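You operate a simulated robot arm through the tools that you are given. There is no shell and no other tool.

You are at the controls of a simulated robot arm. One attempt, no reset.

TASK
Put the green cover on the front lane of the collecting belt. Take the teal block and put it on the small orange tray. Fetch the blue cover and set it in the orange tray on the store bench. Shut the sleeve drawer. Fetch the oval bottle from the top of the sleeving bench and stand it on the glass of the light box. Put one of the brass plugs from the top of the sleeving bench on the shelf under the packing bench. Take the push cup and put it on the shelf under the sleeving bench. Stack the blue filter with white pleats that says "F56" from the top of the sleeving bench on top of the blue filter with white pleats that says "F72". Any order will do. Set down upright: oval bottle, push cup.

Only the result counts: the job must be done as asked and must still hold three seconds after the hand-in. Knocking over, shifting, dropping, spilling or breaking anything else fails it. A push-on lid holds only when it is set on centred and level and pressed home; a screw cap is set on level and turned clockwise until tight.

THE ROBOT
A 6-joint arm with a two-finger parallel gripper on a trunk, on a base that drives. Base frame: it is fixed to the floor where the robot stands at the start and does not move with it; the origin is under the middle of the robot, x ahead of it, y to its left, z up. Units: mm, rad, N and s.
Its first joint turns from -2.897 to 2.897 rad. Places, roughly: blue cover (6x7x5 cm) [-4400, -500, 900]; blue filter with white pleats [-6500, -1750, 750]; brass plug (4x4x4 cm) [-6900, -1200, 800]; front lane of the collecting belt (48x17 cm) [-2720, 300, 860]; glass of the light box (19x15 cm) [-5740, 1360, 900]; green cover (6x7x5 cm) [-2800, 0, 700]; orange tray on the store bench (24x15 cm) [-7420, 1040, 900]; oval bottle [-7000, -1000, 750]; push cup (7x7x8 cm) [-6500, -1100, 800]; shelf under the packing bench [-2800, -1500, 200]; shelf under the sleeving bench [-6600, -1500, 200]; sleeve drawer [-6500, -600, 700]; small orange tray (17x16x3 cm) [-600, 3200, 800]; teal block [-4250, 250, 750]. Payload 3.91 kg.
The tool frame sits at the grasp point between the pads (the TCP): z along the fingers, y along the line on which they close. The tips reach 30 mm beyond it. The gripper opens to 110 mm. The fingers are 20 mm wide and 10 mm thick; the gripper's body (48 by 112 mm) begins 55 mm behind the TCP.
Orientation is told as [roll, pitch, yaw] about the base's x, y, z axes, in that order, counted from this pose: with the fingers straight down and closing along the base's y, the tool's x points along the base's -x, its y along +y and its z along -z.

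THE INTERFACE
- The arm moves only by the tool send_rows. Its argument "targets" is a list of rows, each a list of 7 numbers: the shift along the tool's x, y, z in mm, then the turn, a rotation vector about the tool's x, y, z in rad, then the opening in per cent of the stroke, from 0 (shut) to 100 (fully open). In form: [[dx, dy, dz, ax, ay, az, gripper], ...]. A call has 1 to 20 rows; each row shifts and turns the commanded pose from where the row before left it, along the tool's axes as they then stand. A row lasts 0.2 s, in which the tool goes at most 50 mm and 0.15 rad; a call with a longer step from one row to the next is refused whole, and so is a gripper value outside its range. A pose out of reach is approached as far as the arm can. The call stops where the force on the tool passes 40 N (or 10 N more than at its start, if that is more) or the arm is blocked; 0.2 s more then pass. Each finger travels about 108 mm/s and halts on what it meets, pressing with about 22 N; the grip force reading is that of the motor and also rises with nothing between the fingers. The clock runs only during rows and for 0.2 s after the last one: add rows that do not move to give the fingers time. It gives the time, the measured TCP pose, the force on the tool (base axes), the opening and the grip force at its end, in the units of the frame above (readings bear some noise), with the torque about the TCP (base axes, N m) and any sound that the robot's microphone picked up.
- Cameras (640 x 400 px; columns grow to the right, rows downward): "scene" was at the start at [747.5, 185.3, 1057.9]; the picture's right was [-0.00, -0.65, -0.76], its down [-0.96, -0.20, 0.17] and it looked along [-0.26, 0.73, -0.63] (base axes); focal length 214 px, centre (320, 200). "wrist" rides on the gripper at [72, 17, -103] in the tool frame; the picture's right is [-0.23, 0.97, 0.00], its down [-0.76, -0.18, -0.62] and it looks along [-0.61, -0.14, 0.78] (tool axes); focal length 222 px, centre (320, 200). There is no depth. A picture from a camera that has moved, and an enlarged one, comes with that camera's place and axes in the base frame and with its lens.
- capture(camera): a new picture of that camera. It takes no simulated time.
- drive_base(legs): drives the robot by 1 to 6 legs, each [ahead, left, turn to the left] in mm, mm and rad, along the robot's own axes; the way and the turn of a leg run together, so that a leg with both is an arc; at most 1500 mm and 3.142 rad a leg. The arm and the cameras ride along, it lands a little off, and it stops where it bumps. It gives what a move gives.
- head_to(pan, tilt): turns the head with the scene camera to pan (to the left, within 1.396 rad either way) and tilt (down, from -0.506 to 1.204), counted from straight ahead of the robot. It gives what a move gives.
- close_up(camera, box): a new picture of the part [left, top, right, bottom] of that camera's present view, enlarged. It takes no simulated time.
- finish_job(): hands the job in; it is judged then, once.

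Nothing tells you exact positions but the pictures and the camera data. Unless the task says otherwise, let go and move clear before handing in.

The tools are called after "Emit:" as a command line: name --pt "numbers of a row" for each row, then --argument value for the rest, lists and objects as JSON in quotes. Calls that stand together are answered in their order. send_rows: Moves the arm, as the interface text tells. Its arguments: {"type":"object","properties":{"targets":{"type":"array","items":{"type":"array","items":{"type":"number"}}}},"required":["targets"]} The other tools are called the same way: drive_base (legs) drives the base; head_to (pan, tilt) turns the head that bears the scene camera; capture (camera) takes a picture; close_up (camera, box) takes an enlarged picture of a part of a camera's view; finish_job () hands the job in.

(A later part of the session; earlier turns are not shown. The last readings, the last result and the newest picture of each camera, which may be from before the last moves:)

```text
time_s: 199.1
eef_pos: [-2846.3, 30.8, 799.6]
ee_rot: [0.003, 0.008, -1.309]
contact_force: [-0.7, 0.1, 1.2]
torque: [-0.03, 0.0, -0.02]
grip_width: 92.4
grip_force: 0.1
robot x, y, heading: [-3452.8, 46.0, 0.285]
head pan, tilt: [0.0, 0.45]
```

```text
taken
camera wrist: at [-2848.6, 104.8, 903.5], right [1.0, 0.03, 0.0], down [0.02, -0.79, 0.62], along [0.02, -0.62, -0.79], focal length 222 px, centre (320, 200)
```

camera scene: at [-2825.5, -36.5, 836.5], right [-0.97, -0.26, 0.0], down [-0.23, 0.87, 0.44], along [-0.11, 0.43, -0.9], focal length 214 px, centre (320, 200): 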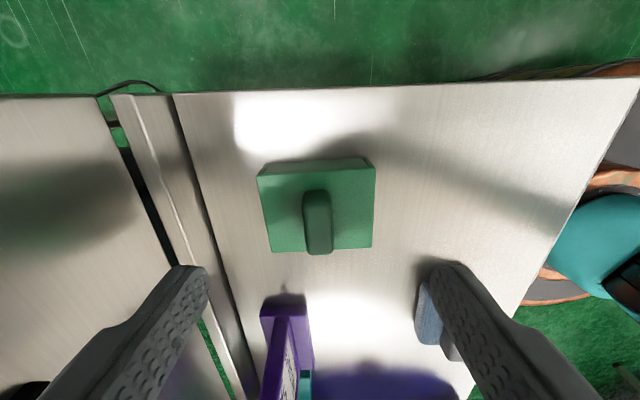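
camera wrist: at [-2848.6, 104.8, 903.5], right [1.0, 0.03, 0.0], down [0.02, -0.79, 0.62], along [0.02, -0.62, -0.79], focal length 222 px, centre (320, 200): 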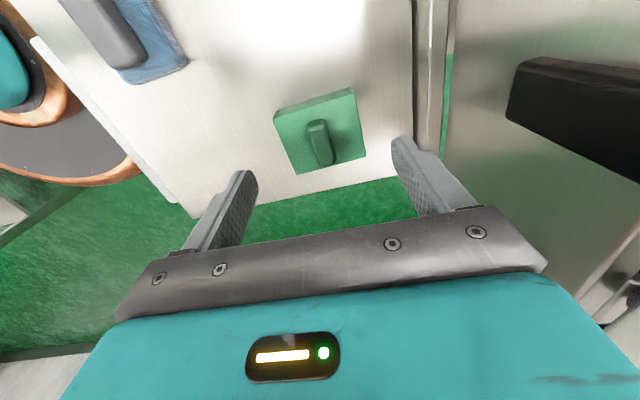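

Cover sits well between the fingers; the board is at about z=700. I'll go down to z≈736 and close on it.

Emit:
send_rows --pt "-3 1 30 0 0 0 84" --pt "-3 1 25 0 0 0 84" --pt "0 0 9 0 0 0 84"

Emit:
capture --camera "scene"

```text
time_s: 199.9
eef_pos: [-2842.8, 26.0, 735.7]
ee_rot: [0.0, 0.009, -1.309]
contact_force: [0.3, -0.3, -0.4]
torque: [-0.01, 0.0, 0.01]
grip_width: 92.5
grip_force: 0.0
robot x, y, heading: [-3451.8, 47.2, 0.285]
head pan, tilt: [0.0, 0.45]
```

```text
taken
camera scene: at [-2821.4, -41.0, 772.8], right [-0.97, -0.26, 0.0], down [-0.23, 0.87, 0.44], along [-0.11, 0.43, -0.9], focal length 214 px, centre (320, 200)
```

scene: 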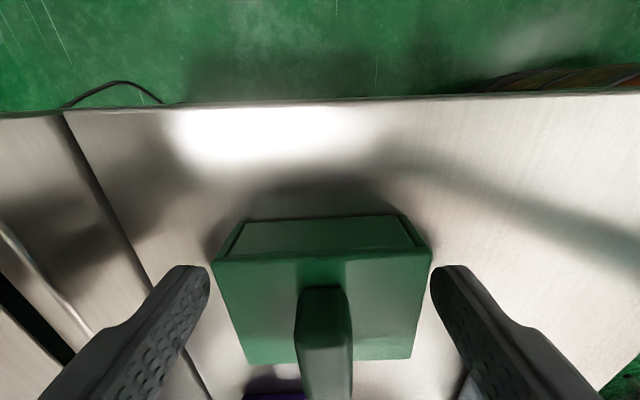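

Emit:
send_rows --pt "0 0 0 0 0 0 60" --pt "0 0 0 0 0 0 40" --pt "0 0 0 0 0 0 30" --pt "0 0 0 0 0 0 30"

Emit:
capture --camera "scene"

```text
time_s: 200.9
eef_pos: [-2842.7, 26.8, 735.6]
ee_rot: [0.002, 0.01, -1.308]
contact_force: [-0.5, -0.4, -0.1]
torque: [-0.01, 0.01, 0.01]
grip_width: 68.2
grip_force: 22.2
robot x, y, heading: [-3450.3, 43.9, 0.287]
head pan, tilt: [0.0, 0.45]
```

```text
taken
camera scene: at [-2821.5, -41.0, 772.9], right [-0.97, -0.26, 0.0], down [-0.23, 0.87, 0.44], along [-0.11, 0.43, -0.9], focal length 214 px, centre (320, 200)
```

scene: 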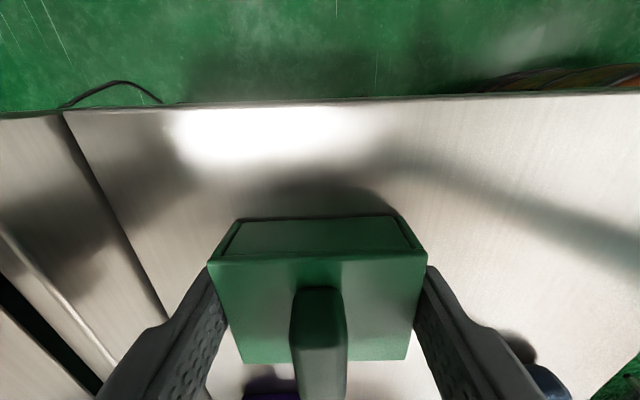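

Gripped at 68 mm. I'll lift it straight up well above the bottles.

Emit:
send_rows --pt "0 0 -20 0 0 0 30" --pt "0 0 -40 0 0 0 30" --pt "0 0 -45 0 0 0 30" --pt "0 0 -45 0 0 0 30" --pt "0 0 -45 0 0 0 30" --pt "0 0 -45 0 0 0 30" --pt "0 0 -45 0 0 0 30" --pt "0 0 -45 0 0 0 30"

Emit:
send_rows --pt "0 0 0 0 0 -0.15 30" --pt "0 0 0 0 0 -0.15 30" --pt "0 0 0 0 0 -0.15 30" --pt "0 0 0 0 0 -0.15 30" --pt "0 0 0 0 0 -0.15 30" --pt "0 0 0 0 0 -0.15 30" --pt "0 0 0 0 0 -0.15 30" --pt "0 0 0 0 0 -0.15 30" --pt "0 0 0 0 0 -0.15 30" --pt "0 0 0 0 0 -0.15 30" --pt "0 0 0 0 0 -0.15 30" --pt "0 0 0 0 0 -0.15 30" --pt "0 0 0 0 0 -0.15 30" --pt "0 0 0 0 0 -0.15 30" --pt "0 0 0 0 0 -0.15 30" --pt "0 0 0 0 0 -0.15 30" --pt "0 0 0 0 0 -0.15 30" --pt "0 0 0 0 0 -0.15 30" --pt "0 0 0 0 0 -0.15 30" --pt "0 0 0 0 0 -0.15 30"

Emit:
capture --camera "scene"

```text
time_s: 202.7
eef_pos: [-2845.2, 23.3, 1064.3]
ee_rot: [-0.001, 0.012, -1.309]
contact_force: [0.0, -0.2, -1.0]
torque: [-0.03, 0.06, 0.02]
grip_width: 68.2
grip_force: 22.0
robot x, y, heading: [-3452.9, 44.6, 0.281]
head pan, tilt: [0.0, 0.45]
```

```text
time_s: 206.9
eef_pos: [-2842.0, 24.5, 1065.3]
ee_rot: [0.0, -0.009, 1.69]
contact_force: [0.4, 0.0, -0.4]
torque: [0.0, -0.02, -0.02]
grip_width: 67.7
grip_force: 22.1
robot x, y, heading: [-3450.2, 48.3, 0.284]
head pan, tilt: [0.0, 0.45]
```

```text
taken
camera scene: at [-2846.3, 90.1, 1103.2], right [0.99, 0.12, 0.0], down [0.11, -0.9, 0.43], along [0.05, -0.42, -0.9], focal length 214 px, centre (320, 200)
```

scene: 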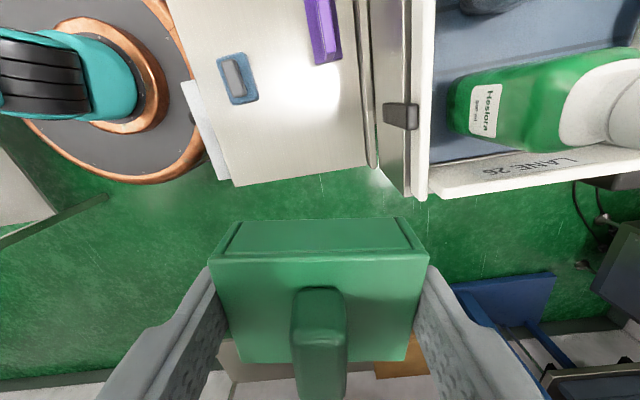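

Rotation works. I'll finish the turn, move along the board at height until past the bottles, then over the lane.

Emit:
send_rows --pt "0 0 0 0 0 -0.15 30" --pt "-45 0 -6 0 0 0 30" --pt "-45 0 -6 0 0 0 30" --pt "-45 0 -6 0 0 0 30" --pt "-45 0 -6 0 0 0 30" --pt "-45 0 -6 0 0 0 30" --pt "-45 0 -6 0 0 0 30" --pt "-45 0 -6 0 0 0 30" --pt "-45 0 -6 0 0 0 30" --pt "0 -42 0 0 0 0 30" --pt "0 -42 0 0 0 0 30" --pt "0 -42 0 0 0 0 30" --pt "0 -42 0 0 0 0 30" --pt "0 -42 0 0 0 0 30"

Emit:
capture --camera "scene"

Emit:
capture --camera "wrist"

```text
time_s: 209.9
eef_pos: [-2734.5, 427.6, 1118.4]
ee_rot: [-0.004, -0.01, 1.841]
contact_force: [-0.6, 0.2, 0.5]
torque: [0.03, -0.05, 0.03]
grip_width: 67.6
grip_force: 21.7
robot x, y, heading: [-3451.5, 42.9, 0.284]
head pan, tilt: [0.0, 0.45]
```

```text
taken
camera scene: at [-2750.1, 491.5, 1156.1], right [0.96, 0.26, 0.0], down [0.24, -0.87, 0.43], along [0.12, -0.41, -0.9], focal length 214 px, centre (320, 200)
```

scene: 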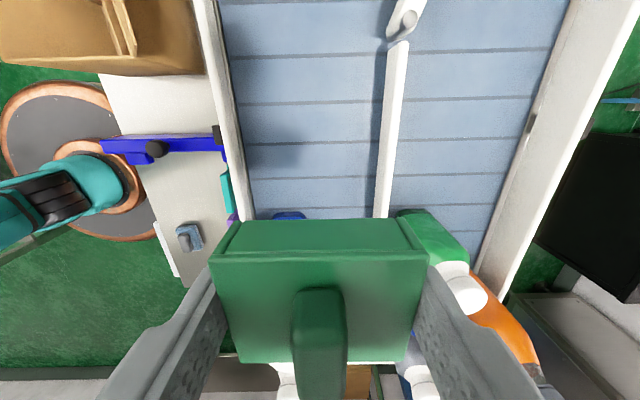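

```text
taken
camera wrist: at [-2732.2, 352.2, 1220.4], right [-1.0, -0.04, 0.0], down [-0.03, 0.78, 0.63], along [-0.02, 0.63, -0.78], focal length 222 px, centre (320, 200)
```

wrist: 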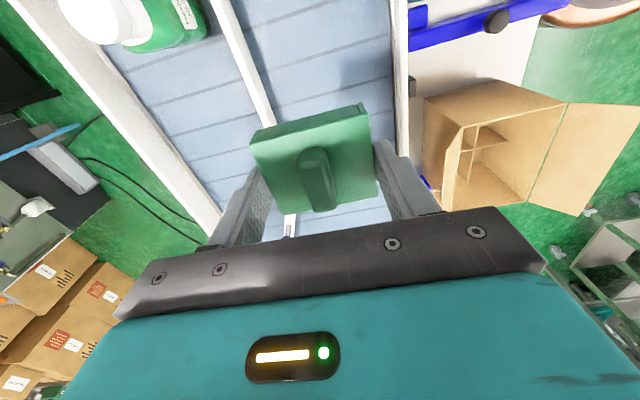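

The cover is over the free part of lane 26, centred. I'll descend to just above the belt.

Emit:
send_rows --pt "0 0 45 0 0 0 30" --pt "0 0 45 0 0 0 30" --pt "0 0 45 0 0 0 30" --pt "0 0 45 0 0 0 30" --pt "0 0 25 0 0 0 30"

Emit:
capture --camera "scene"

Emit:
capture --camera "wrist"

```text
time_s: 211.1
eef_pos: [-2732.1, 428.4, 912.1]
ee_rot: [-0.001, -0.009, 1.842]
contact_force: [-0.2, -0.9, 0.3]
torque: [0.03, -0.03, 0.0]
grip_width: 67.4
grip_force: 21.7
robot x, y, heading: [-3450.9, 49.8, 0.283]
head pan, tilt: [0.0, 0.45]
```

```text
taken
camera scene: at [-2747.7, 492.5, 951.8], right [0.96, 0.27, 0.0], down [0.24, -0.87, 0.43], along [0.12, -0.41, -0.9], focal length 214 px, centre (320, 200)
```

scene: 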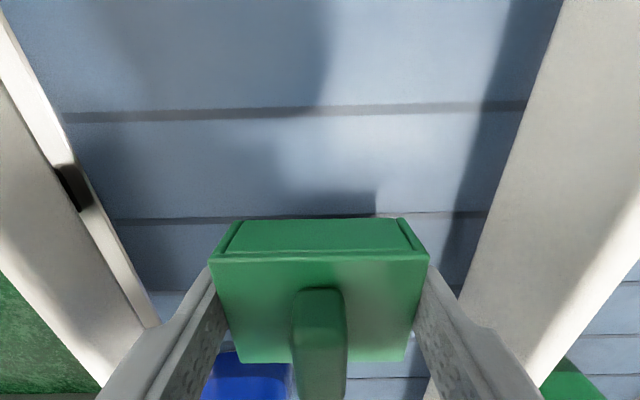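

```text
taken
camera wrist: at [-2729.8, 353.2, 1016.1], right [-1.0, -0.04, 0.0], down [-0.03, 0.78, 0.63], along [-0.02, 0.63, -0.78], focal length 222 px, centre (320, 200)
```

wrist: 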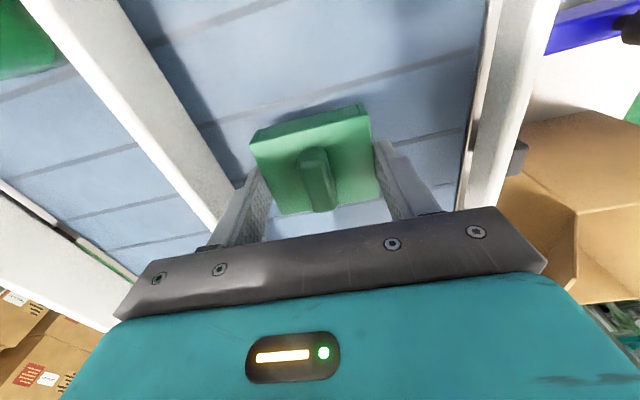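

I'll shift 25 mm further from the blue bottle for clearance, then lower gently to the belt.

Emit:
send_rows --pt "-25 0 0 0 0 0 30" --pt "0 0 5 0 0 0 30" --pt "0 0 4 0 0 0 30" --pt "0 0 3 0 0 0 30"

Emit:
send_rows --pt "0 0 3 0 0 0 30" --pt "0 0 2 0 0 0 30"

Emit:
capture --camera "wrist"

```text
time_s: 212.1
eef_pos: [-2741.2, 452.3, 901.0]
ee_rot: [-0.002, -0.009, 1.84]
contact_force: [-0.2, 0.6, -1.2]
torque: [0.0, 0.01, -0.01]
grip_width: 67.3
grip_force: 21.8
robot x, y, heading: [-3454.8, 47.1, 0.282]
head pan, tilt: [0.0, 0.45]
```

```text
time_s: 212.7
eef_pos: [-2739.7, 450.7, 895.7]
ee_rot: [-0.003, -0.01, 1.84]
contact_force: [0.0, 0.4, 0.7]
torque: [0.01, 0.0, -0.05]
grip_width: 67.6
grip_force: 22.2
robot x, y, heading: [-3451.7, 45.2, 0.287]
head pan, tilt: [0.0, 0.45]
```

```text
taken
camera wrist: at [-2737.7, 376.4, 997.7], right [-1.0, -0.04, 0.0], down [-0.03, 0.78, 0.63], along [-0.03, 0.63, -0.78], focal length 222 px, centre (320, 200)
```

wrist: 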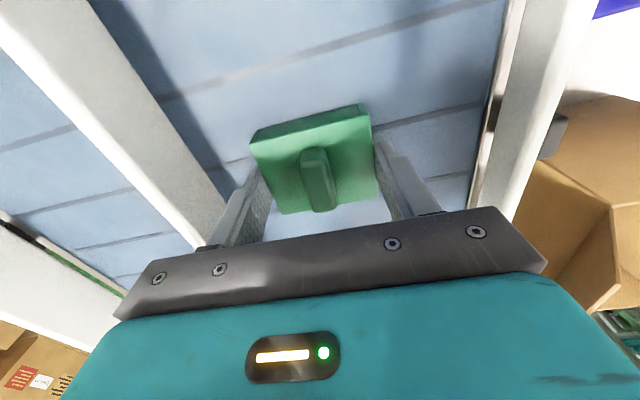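

Emit:
send_rows --pt "0 0 2 0 0 0 30" --pt "0 0 2 0 0 0 30"

Emit:
send_rows --pt "0 0 2 0 0 0 30" --pt "0 0 2 0 0 0 30"

Emit:
send_rows --pt "0 0 2 0 0 0 30" --pt "0 0 2 0 0 0 30"

```text
time_s: 213.3
eef_pos: [-2740.7, 452.3, 892.7]
ee_rot: [-0.003, -0.009, 1.84]
contact_force: [2.5, -1.8, 13.9]
torque: [-0.14, -0.03, 0.11]
grip_width: 67.4
grip_force: 22.2
robot x, y, heading: [-3449.3, 47.3, 0.294]
head pan, tilt: [0.0, 0.45]
```

```text
time_s: 213.9
eef_pos: [-2741.6, 451.9, 889.0]
ee_rot: [-0.002, -0.01, 1.841]
contact_force: [7.3, 0.8, 15.7]
torque: [0.05, -0.08, 0.0]
grip_width: 67.8
grip_force: 22.0
robot x, y, heading: [-3450.7, 45.1, 0.288]
head pan, tilt: [0.0, 0.45]
```

```text
time_s: 214.4
eef_pos: [-2741.8, 452.8, 888.5]
ee_rot: [-0.007, -0.011, 1.84]
contact_force: [0.0, 0.0, 3.2]
torque: [-0.08, 0.22, 0.01]
grip_width: 67.5
grip_force: 21.9
robot x, y, heading: [-3450.4, 47.0, 0.287]
head pan, tilt: [0.0, 0.45]
stopped in row 2: the force on the tool passed its limit at 45 N (the readings are from after the stop); the commanded pose is now the measured one
```

The cover rests on the belt. I'll open and go straight up.

Emit:
send_rows --pt "0 0 0 0 0 0 72" --pt "0 0 0 0 0 0 84" --pt "0 0 0 0 0 0 84" --pt "0 0 -15 0 0 0 84" --pt "0 0 -40 0 0 0 84" --pt "0 0 -45 0 0 0 84" --pt "0 0 -45 0 0 0 84" --pt "0 0 -45 0 0 0 84"

Emit:
capture --camera "scene"

Emit:
capture --camera "wrist"

```text
time_s: 216.2
eef_pos: [-2739.1, 448.4, 1078.5]
ee_rot: [-0.004, -0.01, 1.84]
contact_force: [0.5, -0.6, 0.5]
torque: [0.0, 0.04, 0.01]
grip_width: 92.3
grip_force: 0.0
robot x, y, heading: [-3449.3, 45.6, 0.277]
head pan, tilt: [0.0, 0.45]
```

```text
taken
camera scene: at [-2754.7, 513.4, 1116.7], right [0.96, 0.27, 0.01], down [0.24, -0.87, 0.43], along [0.12, -0.41, -0.9], focal length 214 px, centre (320, 200)
```

scene: 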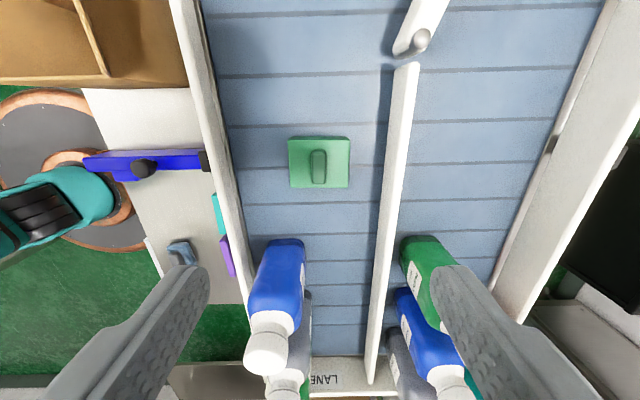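

```text
taken
camera wrist: at [-2736.9, 374.0, 1180.8], right [-1.0, -0.04, 0.0], down [-0.03, 0.77, 0.63], along [-0.02, 0.63, -0.77], focal length 222 px, centre (320, 200)
```

wrist: 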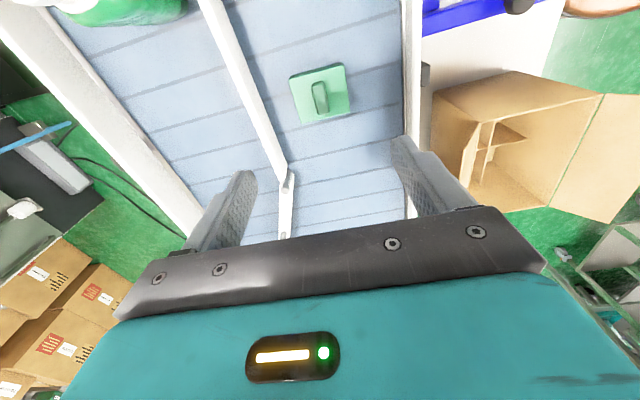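

Green cover stands in lane 26 next to the bottles, nothing disturbed. Next is the blue cover on the table behind me: I'll raise the arm, turn the wrist back and pitch it up for a view, then turn the robot around.

Emit:
send_rows --pt "0 0 -45 0 0 0 100" --pt "0 0 -45 0 0 0 100" --pt "0 0 -45 0 0 0 100" --pt "0 0 0 0 0 0.15 100" --pt "0 0 0 0 0 0.15 100" --pt "0 0 0 0 0 0.15 100" --pt "0 0 0 0 0 0.15 100" --pt "0 0 0 0 0 0.15 100" --pt "0 0 0 0 0 0.15 100" --pt "0 0 0 0 0 0.15 100" --pt "0 0 0 0 0 0.15 100" --pt "0 0 0 0 0 0.15 100" --pt "0 0 0 0 0 0.15 100" --pt "0 0 0 0 0 0.07 100"

Emit:
send_rows --pt "40 0 0 0 -0.15 0 100" --pt "20 0 0 0 -0.15 0 100" --pt "0 0 0 0 -0.15 0 100" --pt "0 0 0 0 -0.15 0 100" --pt "0 0 0 0 -0.15 0 100" --pt "0 0 0 0 -0.15 0 100"

Emit:
drive_base --legs '[[0, 0, 3.141]]'

Emit:
head_to --pan 0 --tilt 0

Emit:
capture --camera "scene"

```text
time_s: 219.2
eef_pos: [-2741.8, 447.7, 1212.3]
ee_rot: [0.012, -0.005, 0.27]
contact_force: [0.0, -0.3, -0.6]
torque: [0.0, 0.04, 0.02]
grip_width: 109.7
grip_force: 0.1
robot x, y, heading: [-3454.2, 49.9, 0.285]
head pan, tilt: [0.0, 0.45]
```

```text
time_s: 220.6
eef_pos: [-2799.2, 433.7, 1209.3]
ee_rot: [0.018, -0.908, 0.256]
contact_force: [0.5, -0.4, -0.2]
torque: [-0.02, -0.01, 0.02]
grip_width: 110.0
grip_force: 0.0
robot x, y, heading: [-3454.7, 48.0, 0.288]
head pan, tilt: [0.0, 0.45]
```

```text
time_s: 228.2
eef_pos: [-4131.9, -283.3, 1210.3]
ee_rot: [0.019, -0.906, -2.966]
contact_force: [-0.2, 1.5, 1.0]
torque: [0.01, -0.03, -0.02]
grip_width: 109.9
grip_force: 0.0
robot x, y, heading: [-3448.8, 47.3, -2.942]
head pan, tilt: [0.0, 0.45]
```

```text
time_s: 229.1
eef_pos: [-4133.4, -284.7, 1210.0]
ee_rot: [0.018, -0.906, -2.967]
contact_force: [0.6, 0.0, -0.4]
torque: [0.03, 0.01, 0.03]
grip_width: 109.8
grip_force: 0.0
robot x, y, heading: [-3453.3, 51.5, -2.937]
head pan, tilt: [0.0, 0.0]
```

```text
taken
camera scene: at [-4165.2, -290.7, 1320.4], right [-0.19, 0.98, -0.01], down [0.61, 0.11, -0.79], along [-0.77, -0.15, -0.62], focal length 214 px, centre (320, 200)
```

scene: 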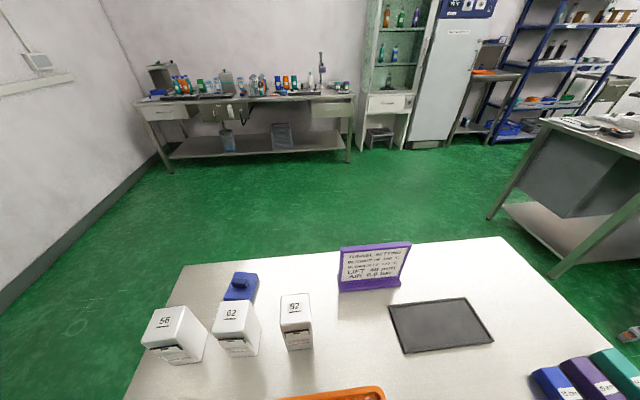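

The blue cover lies behind the white canisters 56/02/92 on this table; the cubes with the teal block are at the right. I'll zoom in on both.

Emit:
close_up --camera "scene" --box '[120, 250, 360, 400]'

Emit:
head_to --pan -0.5 --tilt 0.3

Emit:
capture --camera "scene"

Emit:
head_to --pan 0.3 --tilt 0.3

Emit:
capture --camera "scene"

```text
2.67 times, centred on (240, 325) of scene
camera zoom: at [-4165.2, -290.7, 1320.4], right [-0.19, 0.98, -0.01], down [0.61, 0.11, -0.79], along [-0.77, -0.15, -0.62], focal length 572 px, centre (533, -133)
```

zoom: 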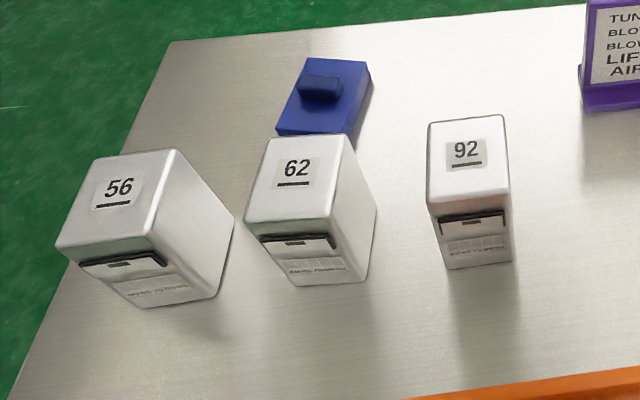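

```text
time_s: 230.0
eef_pos: [-4132.8, -284.2, 1208.9]
ee_rot: [0.018, -0.906, -2.968]
contact_force: [-0.4, -0.8, 0.5]
torque: [0.01, 0.0, 0.02]
grip_width: 110.0
grip_force: 0.1
robot x, y, heading: [-3452.6, 42.2, -2.938]
head pan, tilt: [-0.499, 0.3]
```

```text
taken
camera scene: at [-4150.6, -242.6, 1303.2], right [0.2, 0.94, 0.29], down [0.81, 0.0, -0.59], along [-0.55, 0.35, -0.76], focal length 214 px, centre (320, 200)
```

scene: 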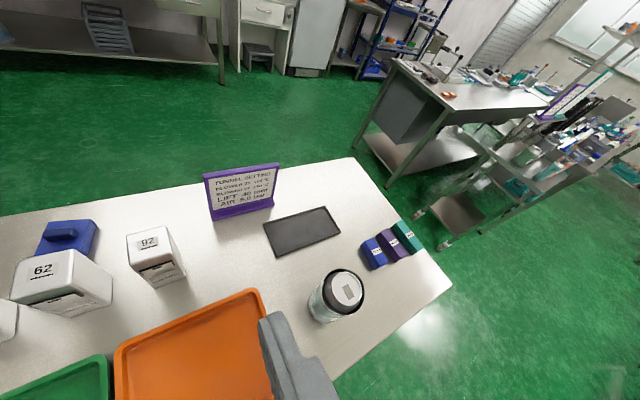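

```text
time_s: 231.2
eef_pos: [-4132.0, -284.0, 1210.4]
ee_rot: [0.018, -0.905, -2.967]
contact_force: [0.1, -0.4, 1.1]
torque: [0.0, -0.02, 0.0]
grip_width: 110.0
grip_force: 0.0
robot x, y, heading: [-3451.4, 46.9, -2.946]
head pan, tilt: [0.3, 0.3]
```

```text
taken
camera scene: at [-4142.6, -314.6, 1299.5], right [-0.41, 0.89, -0.19], down [0.78, 0.23, -0.58], along [-0.47, -0.39, -0.79], focal length 214 px, centre (320, 200)
```

scene: 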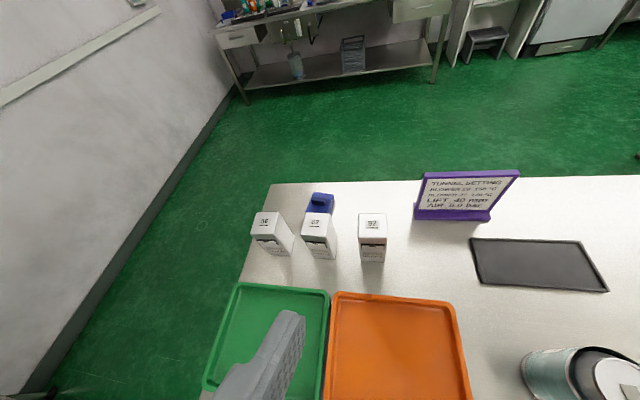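

Canisters are about 100 mm tall, so the usual tool direction (head beyond the table edge) clears them. I'll square up and move closer to the table, a little to the left.

Emit:
drive_base --legs '[[0, 0, 0.085], [150, 200, 0]]'

Emit:
head_to --pan 0 --tilt 0.7

Emit:
capture --camera "scene"

```text
time_s: 233.5
eef_pos: [-4190.4, -572.7, 1209.8]
ee_rot: [0.016, -0.906, -2.882]
contact_force: [-0.4, 0.1, -0.3]
torque: [-0.03, 0.04, 0.01]
grip_width: 110.5
grip_force: 0.1
robot x, y, heading: [-3540.5, -182.2, -2.852]
head pan, tilt: [0.3, 0.3]
```

```text
time_s: 234.3
eef_pos: [-4191.0, -572.0, 1209.7]
ee_rot: [0.016, -0.906, -2.884]
contact_force: [0.5, 0.6, 0.6]
torque: [0.03, 0.0, 0.0]
grip_width: 110.0
grip_force: 0.1
robot x, y, heading: [-3538.2, -184.7, -2.849]
head pan, tilt: [0.0, 0.7]
```

```text
taken
camera scene: at [-4180.9, -570.9, 1273.4], right [-0.27, 0.96, -0.01], down [0.94, 0.26, -0.21], along [-0.19, -0.07, -0.98], focal length 214 px, centre (320, 200)
```

scene: 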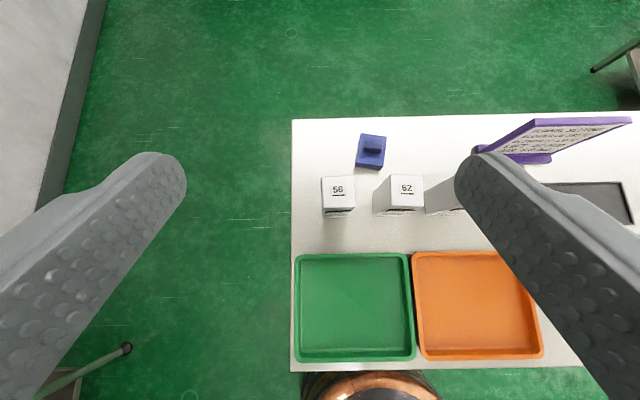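

I see the cover from above, slightly rotated. I'll move 80 mm closer, then point the tool down over it.

Emit:
drive_base --legs '[[80, 0, 0]]'

Emit:
send_rows --pt "0 0 0 0 0.15 0 100" --pt "0 0 0 0 0.15 0 100" --pt "0 0 0 0 0.15 0 100" --pt "0 0 0 0 0.15 0 100" --pt "0 0 0 0 0.15 0 100" --pt "0 0 0 0 0.15 0 100"

Emit:
head_to --pan 0 --tilt 0.35

Emit:
capture --camera "scene"

```text
time_s: 235.4
eef_pos: [-4266.9, -596.0, 1210.5]
ee_rot: [0.017, -0.906, -2.88]
contact_force: [-0.4, -0.3, 0.4]
torque: [0.02, 0.0, 0.02]
grip_width: 110.1
grip_force: 0.1
robot x, y, heading: [-3617.7, -210.7, -2.851]
head pan, tilt: [0.0, 0.7]
```

```text
time_s: 236.8
eef_pos: [-4265.4, -595.2, 1210.3]
ee_rot: [0.01, -0.006, -2.867]
contact_force: [0.8, 1.5, -0.2]
torque: [-0.04, 0.05, -0.03]
grip_width: 110.2
grip_force: 0.0
robot x, y, heading: [-3619.3, -206.6, -2.852]
head pan, tilt: [0.0, 0.7]
```

```text
time_s: 237.6
eef_pos: [-4266.6, -596.5, 1209.3]
ee_rot: [0.011, -0.006, -2.866]
contact_force: [0.5, 0.4, -0.5]
torque: [-0.02, -0.02, -0.02]
grip_width: 110.1
grip_force: 0.0
robot x, y, heading: [-3616.1, -206.0, -2.856]
head pan, tilt: [0.0, 0.351]
```

```text
taken
camera scene: at [-4338.1, -617.3, 1246.7], right [-0.27, 0.96, -0.01], down [0.91, 0.26, 0.34], along [0.33, 0.08, -0.94], focal length 214 px, centre (320, 200)
```

scene: 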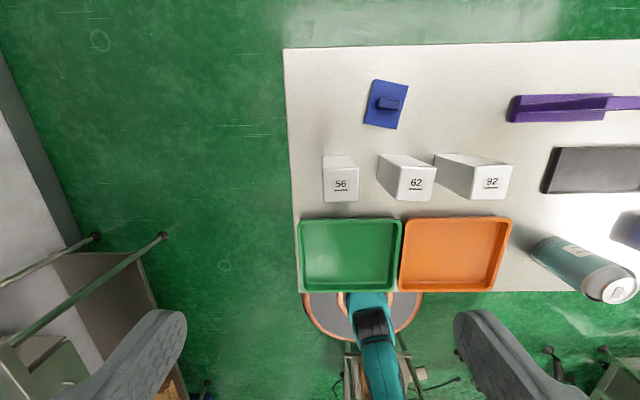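

I'll move over the cover, turning about 0.19 rad clockwise to match it, and stay above the canisters for another look.

Emit:
send_rows --pt "-23 -23 20 0 0 0.06 100" --pt "-23 -23 30 0 0 0.06 100" --pt "-23 -23 30 0 0 0.06 100" --pt "-23 -22 30 0 0 0 100" --pt "0 0 40 0 0 0 100"

Emit:
head_to --pan 0 --tilt 0.45

Emit:
capture --camera "scene"

Emit:
capture --camera "wrist"

```text
time_s: 238.8
eef_pos: [-4370.9, -523.3, 1059.0]
ee_rot: [0.013, -0.007, -3.048]
contact_force: [0.0, 0.4, 0.0]
torque: [0.02, 0.0, 0.04]
grip_width: 110.0
grip_force: 0.0
robot x, y, heading: [-3618.2, -206.1, -2.854]
head pan, tilt: [0.0, 0.351]
```

```text
time_s: 239.5
eef_pos: [-4371.2, -522.6, 1058.5]
ee_rot: [0.012, -0.003, -3.046]
contact_force: [0.9, -0.1, -0.2]
torque: [0.04, -0.02, -0.02]
grip_width: 109.8
grip_force: 0.0
robot x, y, heading: [-3617.8, -207.2, -2.853]
head pan, tilt: [0.0, 0.45]
```

```text
taken
camera scene: at [-4435.7, -530.2, 1096.4], right [-0.09, 1.0, -0.01], down [0.9, 0.09, 0.43], along [0.43, 0.03, -0.9], focal length 214 px, centre (320, 200)
```

scene: 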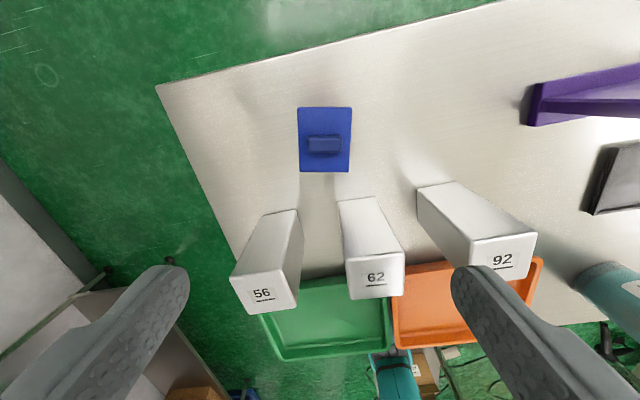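

```text
taken
camera wrist: at [-4296.8, -531.5, 1161.7], right [-0.14, -0.99, 0.01], down [-0.77, 0.11, 0.62], along [-0.62, 0.07, -0.78], focal length 222 px, centre (320, 200)
```

wrist: 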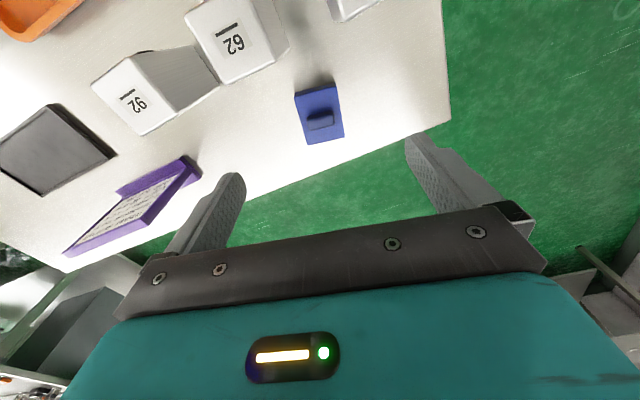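

The cover is aligned with the tool now; it is about 22 mm further out, and the table is at about z=825. I'll shift and descend part way.

Emit:
send_rows --pt "-11 -1 40 0 0 0 90" --pt "-11 -1 45 0 0 0 90" --pt "0 0 45 0 0 0 90"

Emit:
capture --camera "scene"

Emit:
capture --camera "wrist"

```text
time_s: 240.3
eef_pos: [-4396.6, -529.1, 928.2]
ee_rot: [0.012, -0.005, -3.047]
contact_force: [0.3, -0.1, -0.4]
torque: [-0.02, 0.05, 0.0]
grip_width: 99.0
grip_force: 0.1
robot x, y, heading: [-3618.4, -207.4, -2.852]
head pan, tilt: [0.0, 0.45]
```

```text
taken
camera scene: at [-4460.6, -535.3, 966.1], right [-0.09, 1.0, -0.01], down [0.9, 0.09, 0.43], along [0.43, 0.03, -0.9], focal length 214 px, centre (320, 200)
```

scene: 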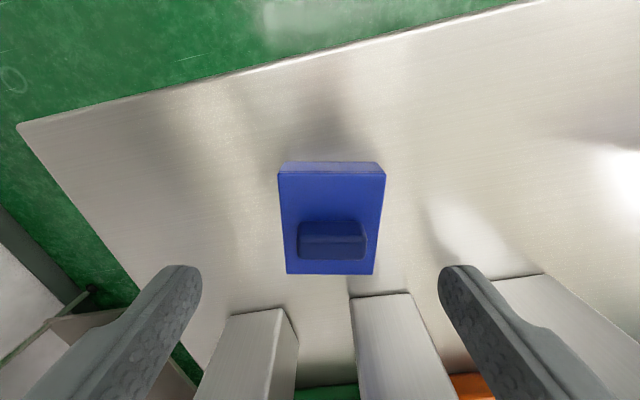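

```text
taken
camera wrist: at [-4321.7, -536.6, 1031.2], right [-0.14, -0.99, 0.01], down [-0.77, 0.11, 0.63], along [-0.62, 0.07, -0.78], focal length 222 px, centre (320, 200)
```

wrist: 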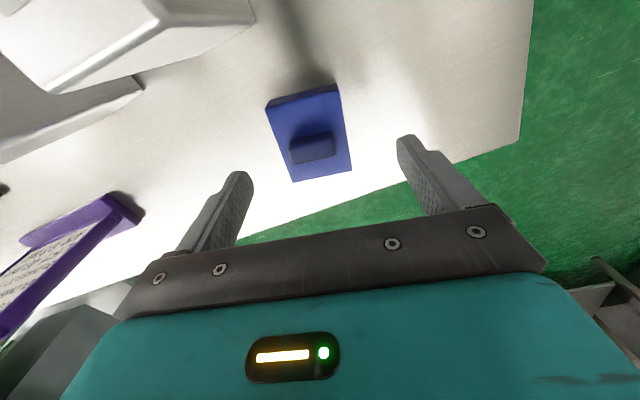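

Well centred. I'll go down to z≈866 and grip.

Emit:
send_rows --pt "2 -4 30 0 0 0 90" --pt "0 0 25 0 0 0 90" --pt "0 0 7 0 0 0 90"

Emit:
capture --camera "scene"

```text
time_s: 241.2
eef_pos: [-4394.2, -526.1, 871.4]
ee_rot: [0.014, -0.014, -3.046]
contact_force: [6.2, -0.1, 7.1]
torque: [0.4, -0.18, -0.32]
grip_width: 98.4
grip_force: 0.0
robot x, y, heading: [-3616.9, -207.8, -2.853]
head pan, tilt: [0.0, 0.45]
stopped in row 3: the force on the tool passed its limit at 45 N (the readings are from after the stop); the commanded pose is now the measured one
```

```text
taken
camera scene: at [-4459.4, -532.8, 909.3], right [-0.09, 1.0, -0.01], down [0.9, 0.09, 0.42], along [0.42, 0.03, -0.91], focal length 214 px, centre (320, 200)
```

scene: 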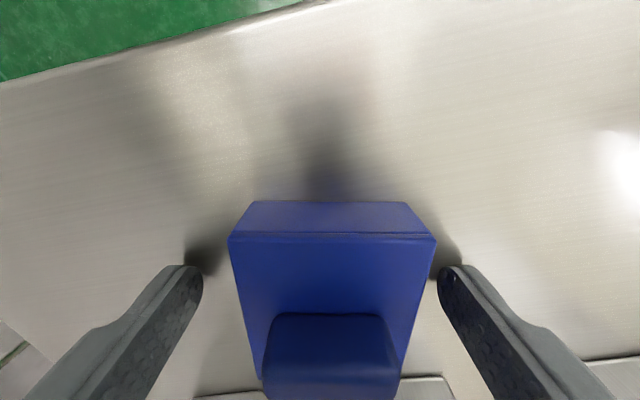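

Fingertips touched the table (z≈840). I'll lift 4 mm and close.

Emit:
send_rows --pt "0 0 -4 0 0 0 90" --pt "0 0 0 0 0 0 60" --pt "0 0 0 0 0 0 40" --pt "0 0 0 0 0 0 30" --pt "0 0 0 0 0 0 30"

Emit:
capture --camera "scene"

```text
time_s: 242.4
eef_pos: [-4396.9, -523.9, 873.7]
ee_rot: [0.014, -0.011, -3.047]
contact_force: [0.3, 0.2, -0.1]
torque: [0.04, 0.03, 0.04]
grip_width: 55.4
grip_force: 22.0
robot x, y, heading: [-3618.8, -207.8, -2.855]
head pan, tilt: [0.0, 0.45]
```

```text
taken
camera scene: at [-4460.2, -531.4, 912.8], right [-0.09, 1.0, -0.01], down [0.9, 0.09, 0.42], along [0.42, 0.03, -0.91], focal length 214 px, centre (320, 200)
```

scene: 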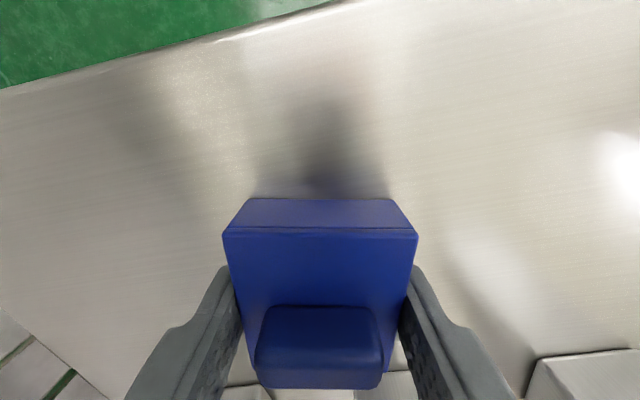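

Gripped (55 mm). I'll lift it high, pitch the tool a bit for a forward view, back off, and drive toward the store bench at the far wall.

Emit:
send_rows --pt "0 0 -15 0 0 0 30" --pt "0 0 -40 0 0 0 30" --pt "0 0 -45 0 0 0 30" --pt "0 0 -45 0 0 0 30" --pt "0 0 -45 0 0 0 30" --pt "0 0 -45 0 0 0 30" --pt "0 0 -45 0 0 0 30" --pt "0 0 -45 0 0 0 30" --pt "0 0 0 0 0 -0.06 30" --pt "0 0 0 0 0 0 30"

Emit:
send_rows --pt "20 0 0 0 -0.15 -0.06 30" --pt "20 0 0 0 -0.15 -0.06 30" --pt "20 0 0 0 -0.15 -0.06 30" --pt "20 0 -10 0 -0.15 0 30" --pt "20 0 -20 0 -0.15 0 30" --pt "10 0 -20 0 -0.15 0 30"

Emit:
drive_base --legs '[[-230, 0, 0], [0, -1100, 0]]'

Emit:
head_to --pan 0 --tilt -0.2

Emit:
capture --camera "scene"

```text
time_s: 244.6
eef_pos: [-4390.7, -523.9, 1197.7]
ee_rot: [0.011, -0.011, -2.987]
contact_force: [0.0, -0.2, -0.4]
torque: [-0.02, 0.0, 0.01]
grip_width: 55.3
grip_force: 21.5
robot x, y, heading: [-3613.7, -208.6, -2.854]
head pan, tilt: [0.0, 0.45]
```

```text
refused: row 1 steps farther than a row can; nothing moved
```

```text
time_s: 251.6
eef_pos: [-4473.3, 622.6, 1199.0]
ee_rot: [0.013, -0.012, -3.011]
contact_force: [0.5, 0.2, 0.3]
torque: [0.0, -0.03, -0.02]
grip_width: 55.5
grip_force: 21.7
robot x, y, heading: [-3689.5, 920.2, -2.877]
head pan, tilt: [0.0, 0.45]
```

```text
time_s: 252.6
eef_pos: [-4472.4, 622.6, 1197.6]
ee_rot: [0.013, -0.012, -3.012]
contact_force: [0.0, 0.3, -1.3]
torque: [-0.05, 0.01, 0.0]
grip_width: 55.1
grip_force: 22.1
robot x, y, heading: [-3689.5, 918.9, -2.875]
head pan, tilt: [0.0, -0.201]
```

```text
taken
camera scene: at [-4596.0, 606.0, 1245.6], right [-0.13, 0.99, -0.01], down [0.97, 0.13, -0.21], along [-0.21, -0.04, -0.98], focal length 214 px, centre (320, 200)
```

scene: 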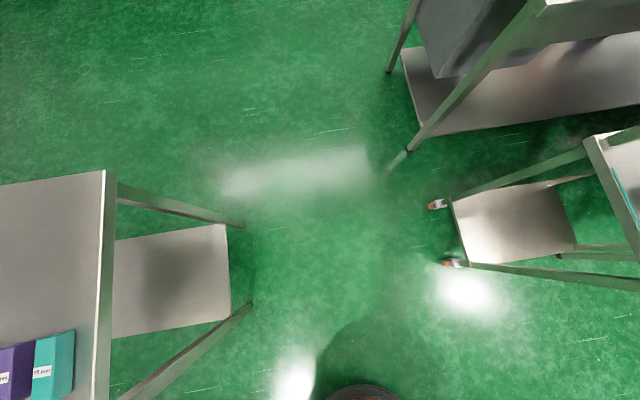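

Emit:
send_rows --pt "20 0 0 0 -0.15 0 30" --pt "20 0 0 0 -0.15 0 30" --pt "20 0 0 0 -0.15 0 30" --pt "20 0 -10 0 -0.15 0 30" --pt "20 0 -20 0 -0.15 0 30" --pt "20 0 -30 0 -0.15 0 30" --pt "10 0 -30 0 -0.15 0 30"

Emit:
head_to --pan 0 --tilt -0.3

Emit:
capture --camera "scene"

```text
time_s: 254.2
eef_pos: [-4300.2, 646.8, 1210.6]
ee_rot: [0.025, -1.061, -3.033]
contact_force: [-1.7, 0.0, -1.7]
torque: [0.02, 0.0, 0.01]
grip_width: 55.2
grip_force: 22.3
robot x, y, heading: [-3692.1, 921.4, -2.881]
head pan, tilt: [0.0, -0.201]
```

```text
time_s: 254.9
eef_pos: [-4300.7, 647.7, 1211.7]
ee_rot: [0.027, -1.064, -3.033]
contact_force: [-0.1, -0.2, -0.6]
torque: [-0.01, 0.01, 0.0]
grip_width: 55.3
grip_force: 21.8
robot x, y, heading: [-3690.7, 918.6, -2.879]
head pan, tilt: [0.0, -0.3]
```

```text
taken
camera scene: at [-4317.5, 645.5, 1354.8], right [-0.13, 0.99, -0.01], down [0.21, 0.02, -0.98], along [-0.97, -0.13, -0.21], focal length 214 px, centre (320, 200)
```

scene: 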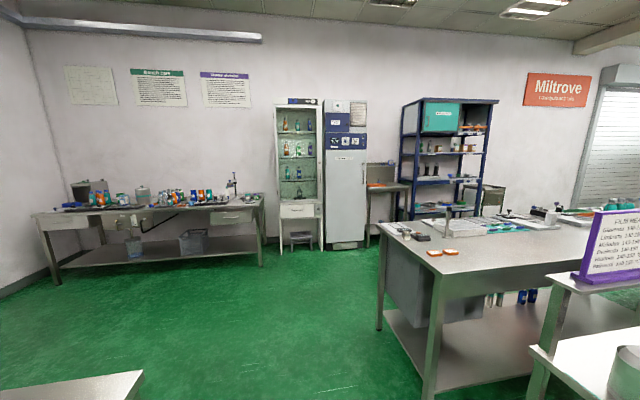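

I can see the sleeving bench at the left wall and the store bench with the orange tray between the fridge and the blue rack. I'll drive ahead along the open floor left of the light-box bench.

Emit:
drive_base --legs '[[0, 0, 0.018], [1300, 0, 0], [1300, 0, 0]]'

Emit:
head_to --pan -0.7 --tilt -0.2

Emit:
capture --camera "scene"

Emit:
head_to --pan 0.7 --tilt 0

Emit:
capture --camera "scene"

```text
time_s: 267.7
eef_pos: [-6745.7, -118.2, 1212.3]
ee_rot: [0.025, -1.061, -2.99]
contact_force: [-0.2, -0.1, 0.1]
torque: [-0.01, -0.02, -0.01]
grip_width: 55.2
grip_force: 21.5
robot x, y, heading: [-6147.7, 178.7, -2.836]
head pan, tilt: [0.0, -0.3]
```

```text
time_s: 268.8
eef_pos: [-6744.6, -116.6, 1212.3]
ee_rot: [0.027, -1.06, -2.989]
contact_force: [0.1, 0.4, -0.6]
torque: [-0.01, 0.01, 0.0]
grip_width: 55.2
grip_force: 22.2
robot x, y, heading: [-6148.8, 177.6, -2.834]
head pan, tilt: [-0.7, -0.201]
```

```text
taken
camera scene: at [-6755.1, -64.6, 1354.5], right [0.42, 0.85, 0.3], down [0.32, 0.17, -0.93], along [-0.85, 0.49, -0.2], focal length 214 px, centre (320, 200)
```

scene: 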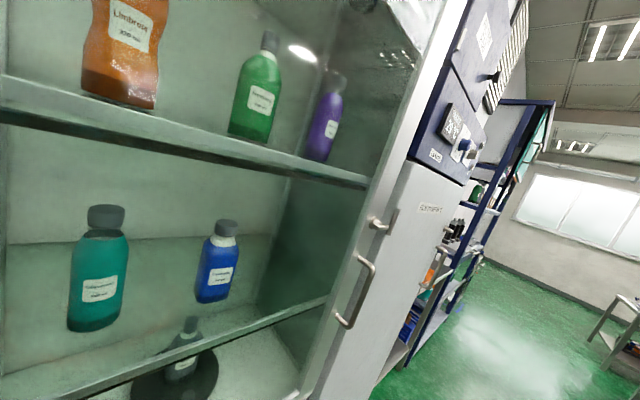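

```text
time_s: 270.3
eef_pos: [-6743.6, -116.6, 1212.4]
ee_rot: [0.027, -1.061, -2.99]
contact_force: [0.0, -0.1, -0.1]
torque: [0.01, -0.01, 0.01]
grip_width: 55.3
grip_force: 22.3
robot x, y, heading: [-6147.6, 181.9, -2.832]
head pan, tilt: [0.7, 0.0]
```

```text
taken
camera scene: at [-6731.9, -173.9, 1338.1], right [-0.69, 0.65, -0.32], down [0.48, 0.07, -0.87], along [-0.55, -0.75, -0.36], focal length 214 px, centre (320, 200)
```

scene: 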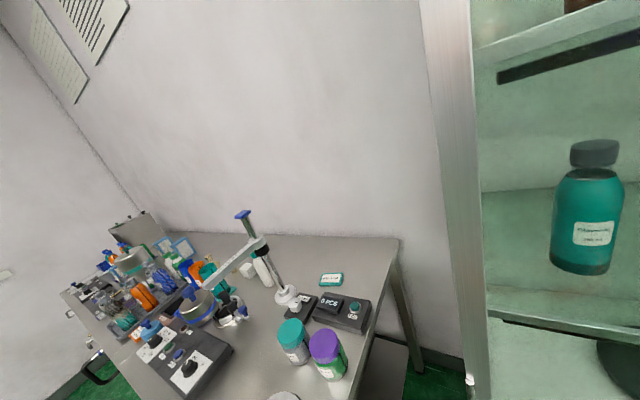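

I'm very close to the glass cabinet, so I back off, tuck the arm somewhat, and strafe right toward the store bench.

Emit:
drive_base --legs '[[-120, 0, -0.027]]'

Emit:
send_rows --pt "20 0 -36 0 0 0 30" --pt "20 0 -36 0 0 0 30" --pt "20 0 -36 0 0 0 30" --pt "20 0 -36 0 0 0 30" --pt "20 0 -36 0 0 0 30"

Emit:
head_to --pan -0.9 --tilt 0.1

Emit:
capture --camera "scene"

```text
time_s: 271.6
eef_pos: [-6637.1, -66.1, 1211.9]
ee_rot: [0.026, -1.061, -3.018]
contact_force: [-0.1, 0.0, -0.4]
torque: [-0.03, 0.0, -0.01]
grip_width: 55.4
grip_force: 22.9
robot x, y, heading: [-6034.2, 212.1, -2.863]
head pan, tilt: [0.7, 0.0]
```

```text
time_s: 272.8
eef_pos: [-6432.1, -39.2, 1213.2]
ee_rot: [0.025, -1.061, -3.019]
contact_force: [-0.1, 0.3, -0.3]
torque: [0.03, -0.01, -0.04]
grip_width: 55.5
grip_force: 22.3
robot x, y, heading: [-6035.1, 213.9, -2.86]
head pan, tilt: [0.7, 0.0]
```

```text
time_s: 274.4
eef_pos: [-6432.5, -39.1, 1213.9]
ee_rot: [0.026, -1.061, -3.018]
contact_force: [-0.7, -0.1, 0.6]
torque: [0.03, -0.02, -0.04]
grip_width: 55.4
grip_force: 22.1
robot x, y, heading: [-6034.1, 216.5, -2.861]
head pan, tilt: [-0.901, 0.099]
```

```text
taken
camera scene: at [-6425.6, 34.8, 1335.9], right [0.58, 0.72, 0.37], down [0.55, -0.01, -0.84], along [-0.6, 0.69, -0.4], focal length 214 px, centre (320, 200)
```

scene: 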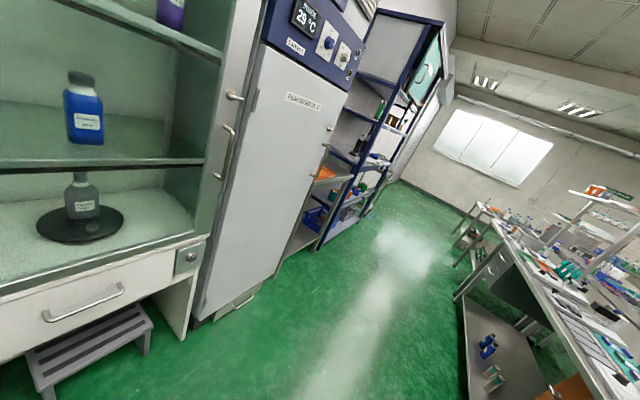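

The aisle to the store bench is clear. I'll strafe right along it.

Emit:
drive_base --legs '[[60, -600, 0], [0, -640, 0]]'

Emit:
head_to --pan 0 --tilt 0.1

Emit:
capture --camera "scene"

```text
time_s: 281.0
eef_pos: [-6826.1, 1144.6, 1213.1]
ee_rot: [0.027, -1.061, -3.022]
contact_force: [-0.4, 1.2, -1.0]
torque: [0.03, -0.05, 0.02]
grip_width: 55.7
grip_force: 22.1
robot x, y, heading: [-6424.2, 1395.8, -2.865]
head pan, tilt: [-0.901, 0.099]
```

```text
time_s: 282.2
eef_pos: [-6826.9, 1144.1, 1213.2]
ee_rot: [0.027, -1.06, -3.022]
contact_force: [0.6, 0.9, 0.5]
torque: [-0.04, -0.02, 0.01]
grip_width: 55.6
grip_force: 21.8
robot x, y, heading: [-6427.4, 1396.0, -2.863]
head pan, tilt: [0.0, 0.099]
```

```text
taken
camera scene: at [-6839.3, 1142.7, 1319.8], right [-0.14, 0.99, -0.01], down [0.57, 0.07, -0.82], along [-0.81, -0.12, -0.57], focal length 214 px, centre (320, 200)
```

scene: 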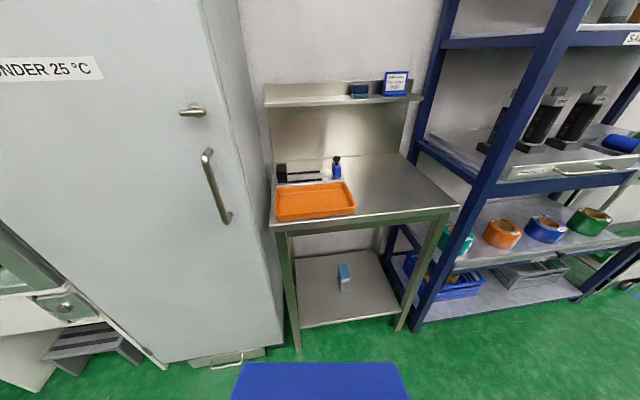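

The orange tray on the store bench is at about [-7408, 1041]. I'll drive closer, turn the tool down and square it up.

Emit:
drive_base --legs '[[250, 0, 0]]'

Emit:
send_rows --pt "0 0 0 0 0.15 0 30" --pt "0 0 0 0 0.15 0 30" --pt "0 0 0 0 0.15 0 30" --pt "0 0 0 0 0.15 0 30" --pt "0 0 0 0 0.15 0 30" --pt "0 0 0 0 0.15 0 30" --pt "0 0 0 0 0.15 0 30" --pt "0 0 0 0 0 -0.13 30"

Emit:
head_to --pan 0 --tilt 0

Emit:
capture --camera "scene"

```text
time_s: 284.1
eef_pos: [-7070.8, 1071.3, 1213.3]
ee_rot: [0.026, -1.062, -3.016]
contact_force: [-0.4, 0.0, -0.4]
torque: [0.0, -0.01, 0.0]
grip_width: 55.4
grip_force: 21.8
robot x, y, heading: [-6674.8, 1327.3, -2.859]
head pan, tilt: [0.0, 0.099]
```

```text
time_s: 285.9
eef_pos: [-7070.8, 1071.5, 1213.0]
ee_rot: [0.01, -0.013, -2.864]
contact_force: [0.0, 0.8, 0.4]
torque: [0.0, 0.0, 0.02]
grip_width: 55.4
grip_force: 22.0
robot x, y, heading: [-6674.5, 1324.6, -2.861]
head pan, tilt: [0.0, 0.099]
```

```text
time_s: 286.5
eef_pos: [-7071.4, 1072.1, 1214.1]
ee_rot: [0.01, -0.013, -2.864]
contact_force: [-0.7, 0.2, -2.1]
torque: [0.02, 0.0, 0.03]
grip_width: 55.4
grip_force: 21.8
robot x, y, heading: [-6673.7, 1326.8, -2.861]
head pan, tilt: [0.0, 0.0]
```

```text
taken
camera scene: at [-7173.5, 1041.6, 1254.8], right [-0.27, 0.96, -0.01], down [0.96, 0.27, -0.01], along [-0.01, -0.01, -1.0], focal length 214 px, centre (320, 200)
```

scene: 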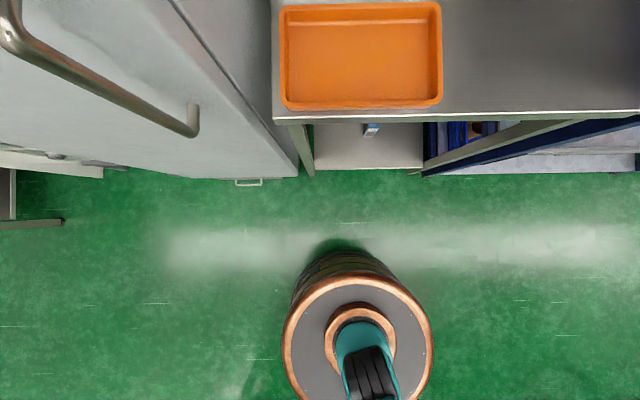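

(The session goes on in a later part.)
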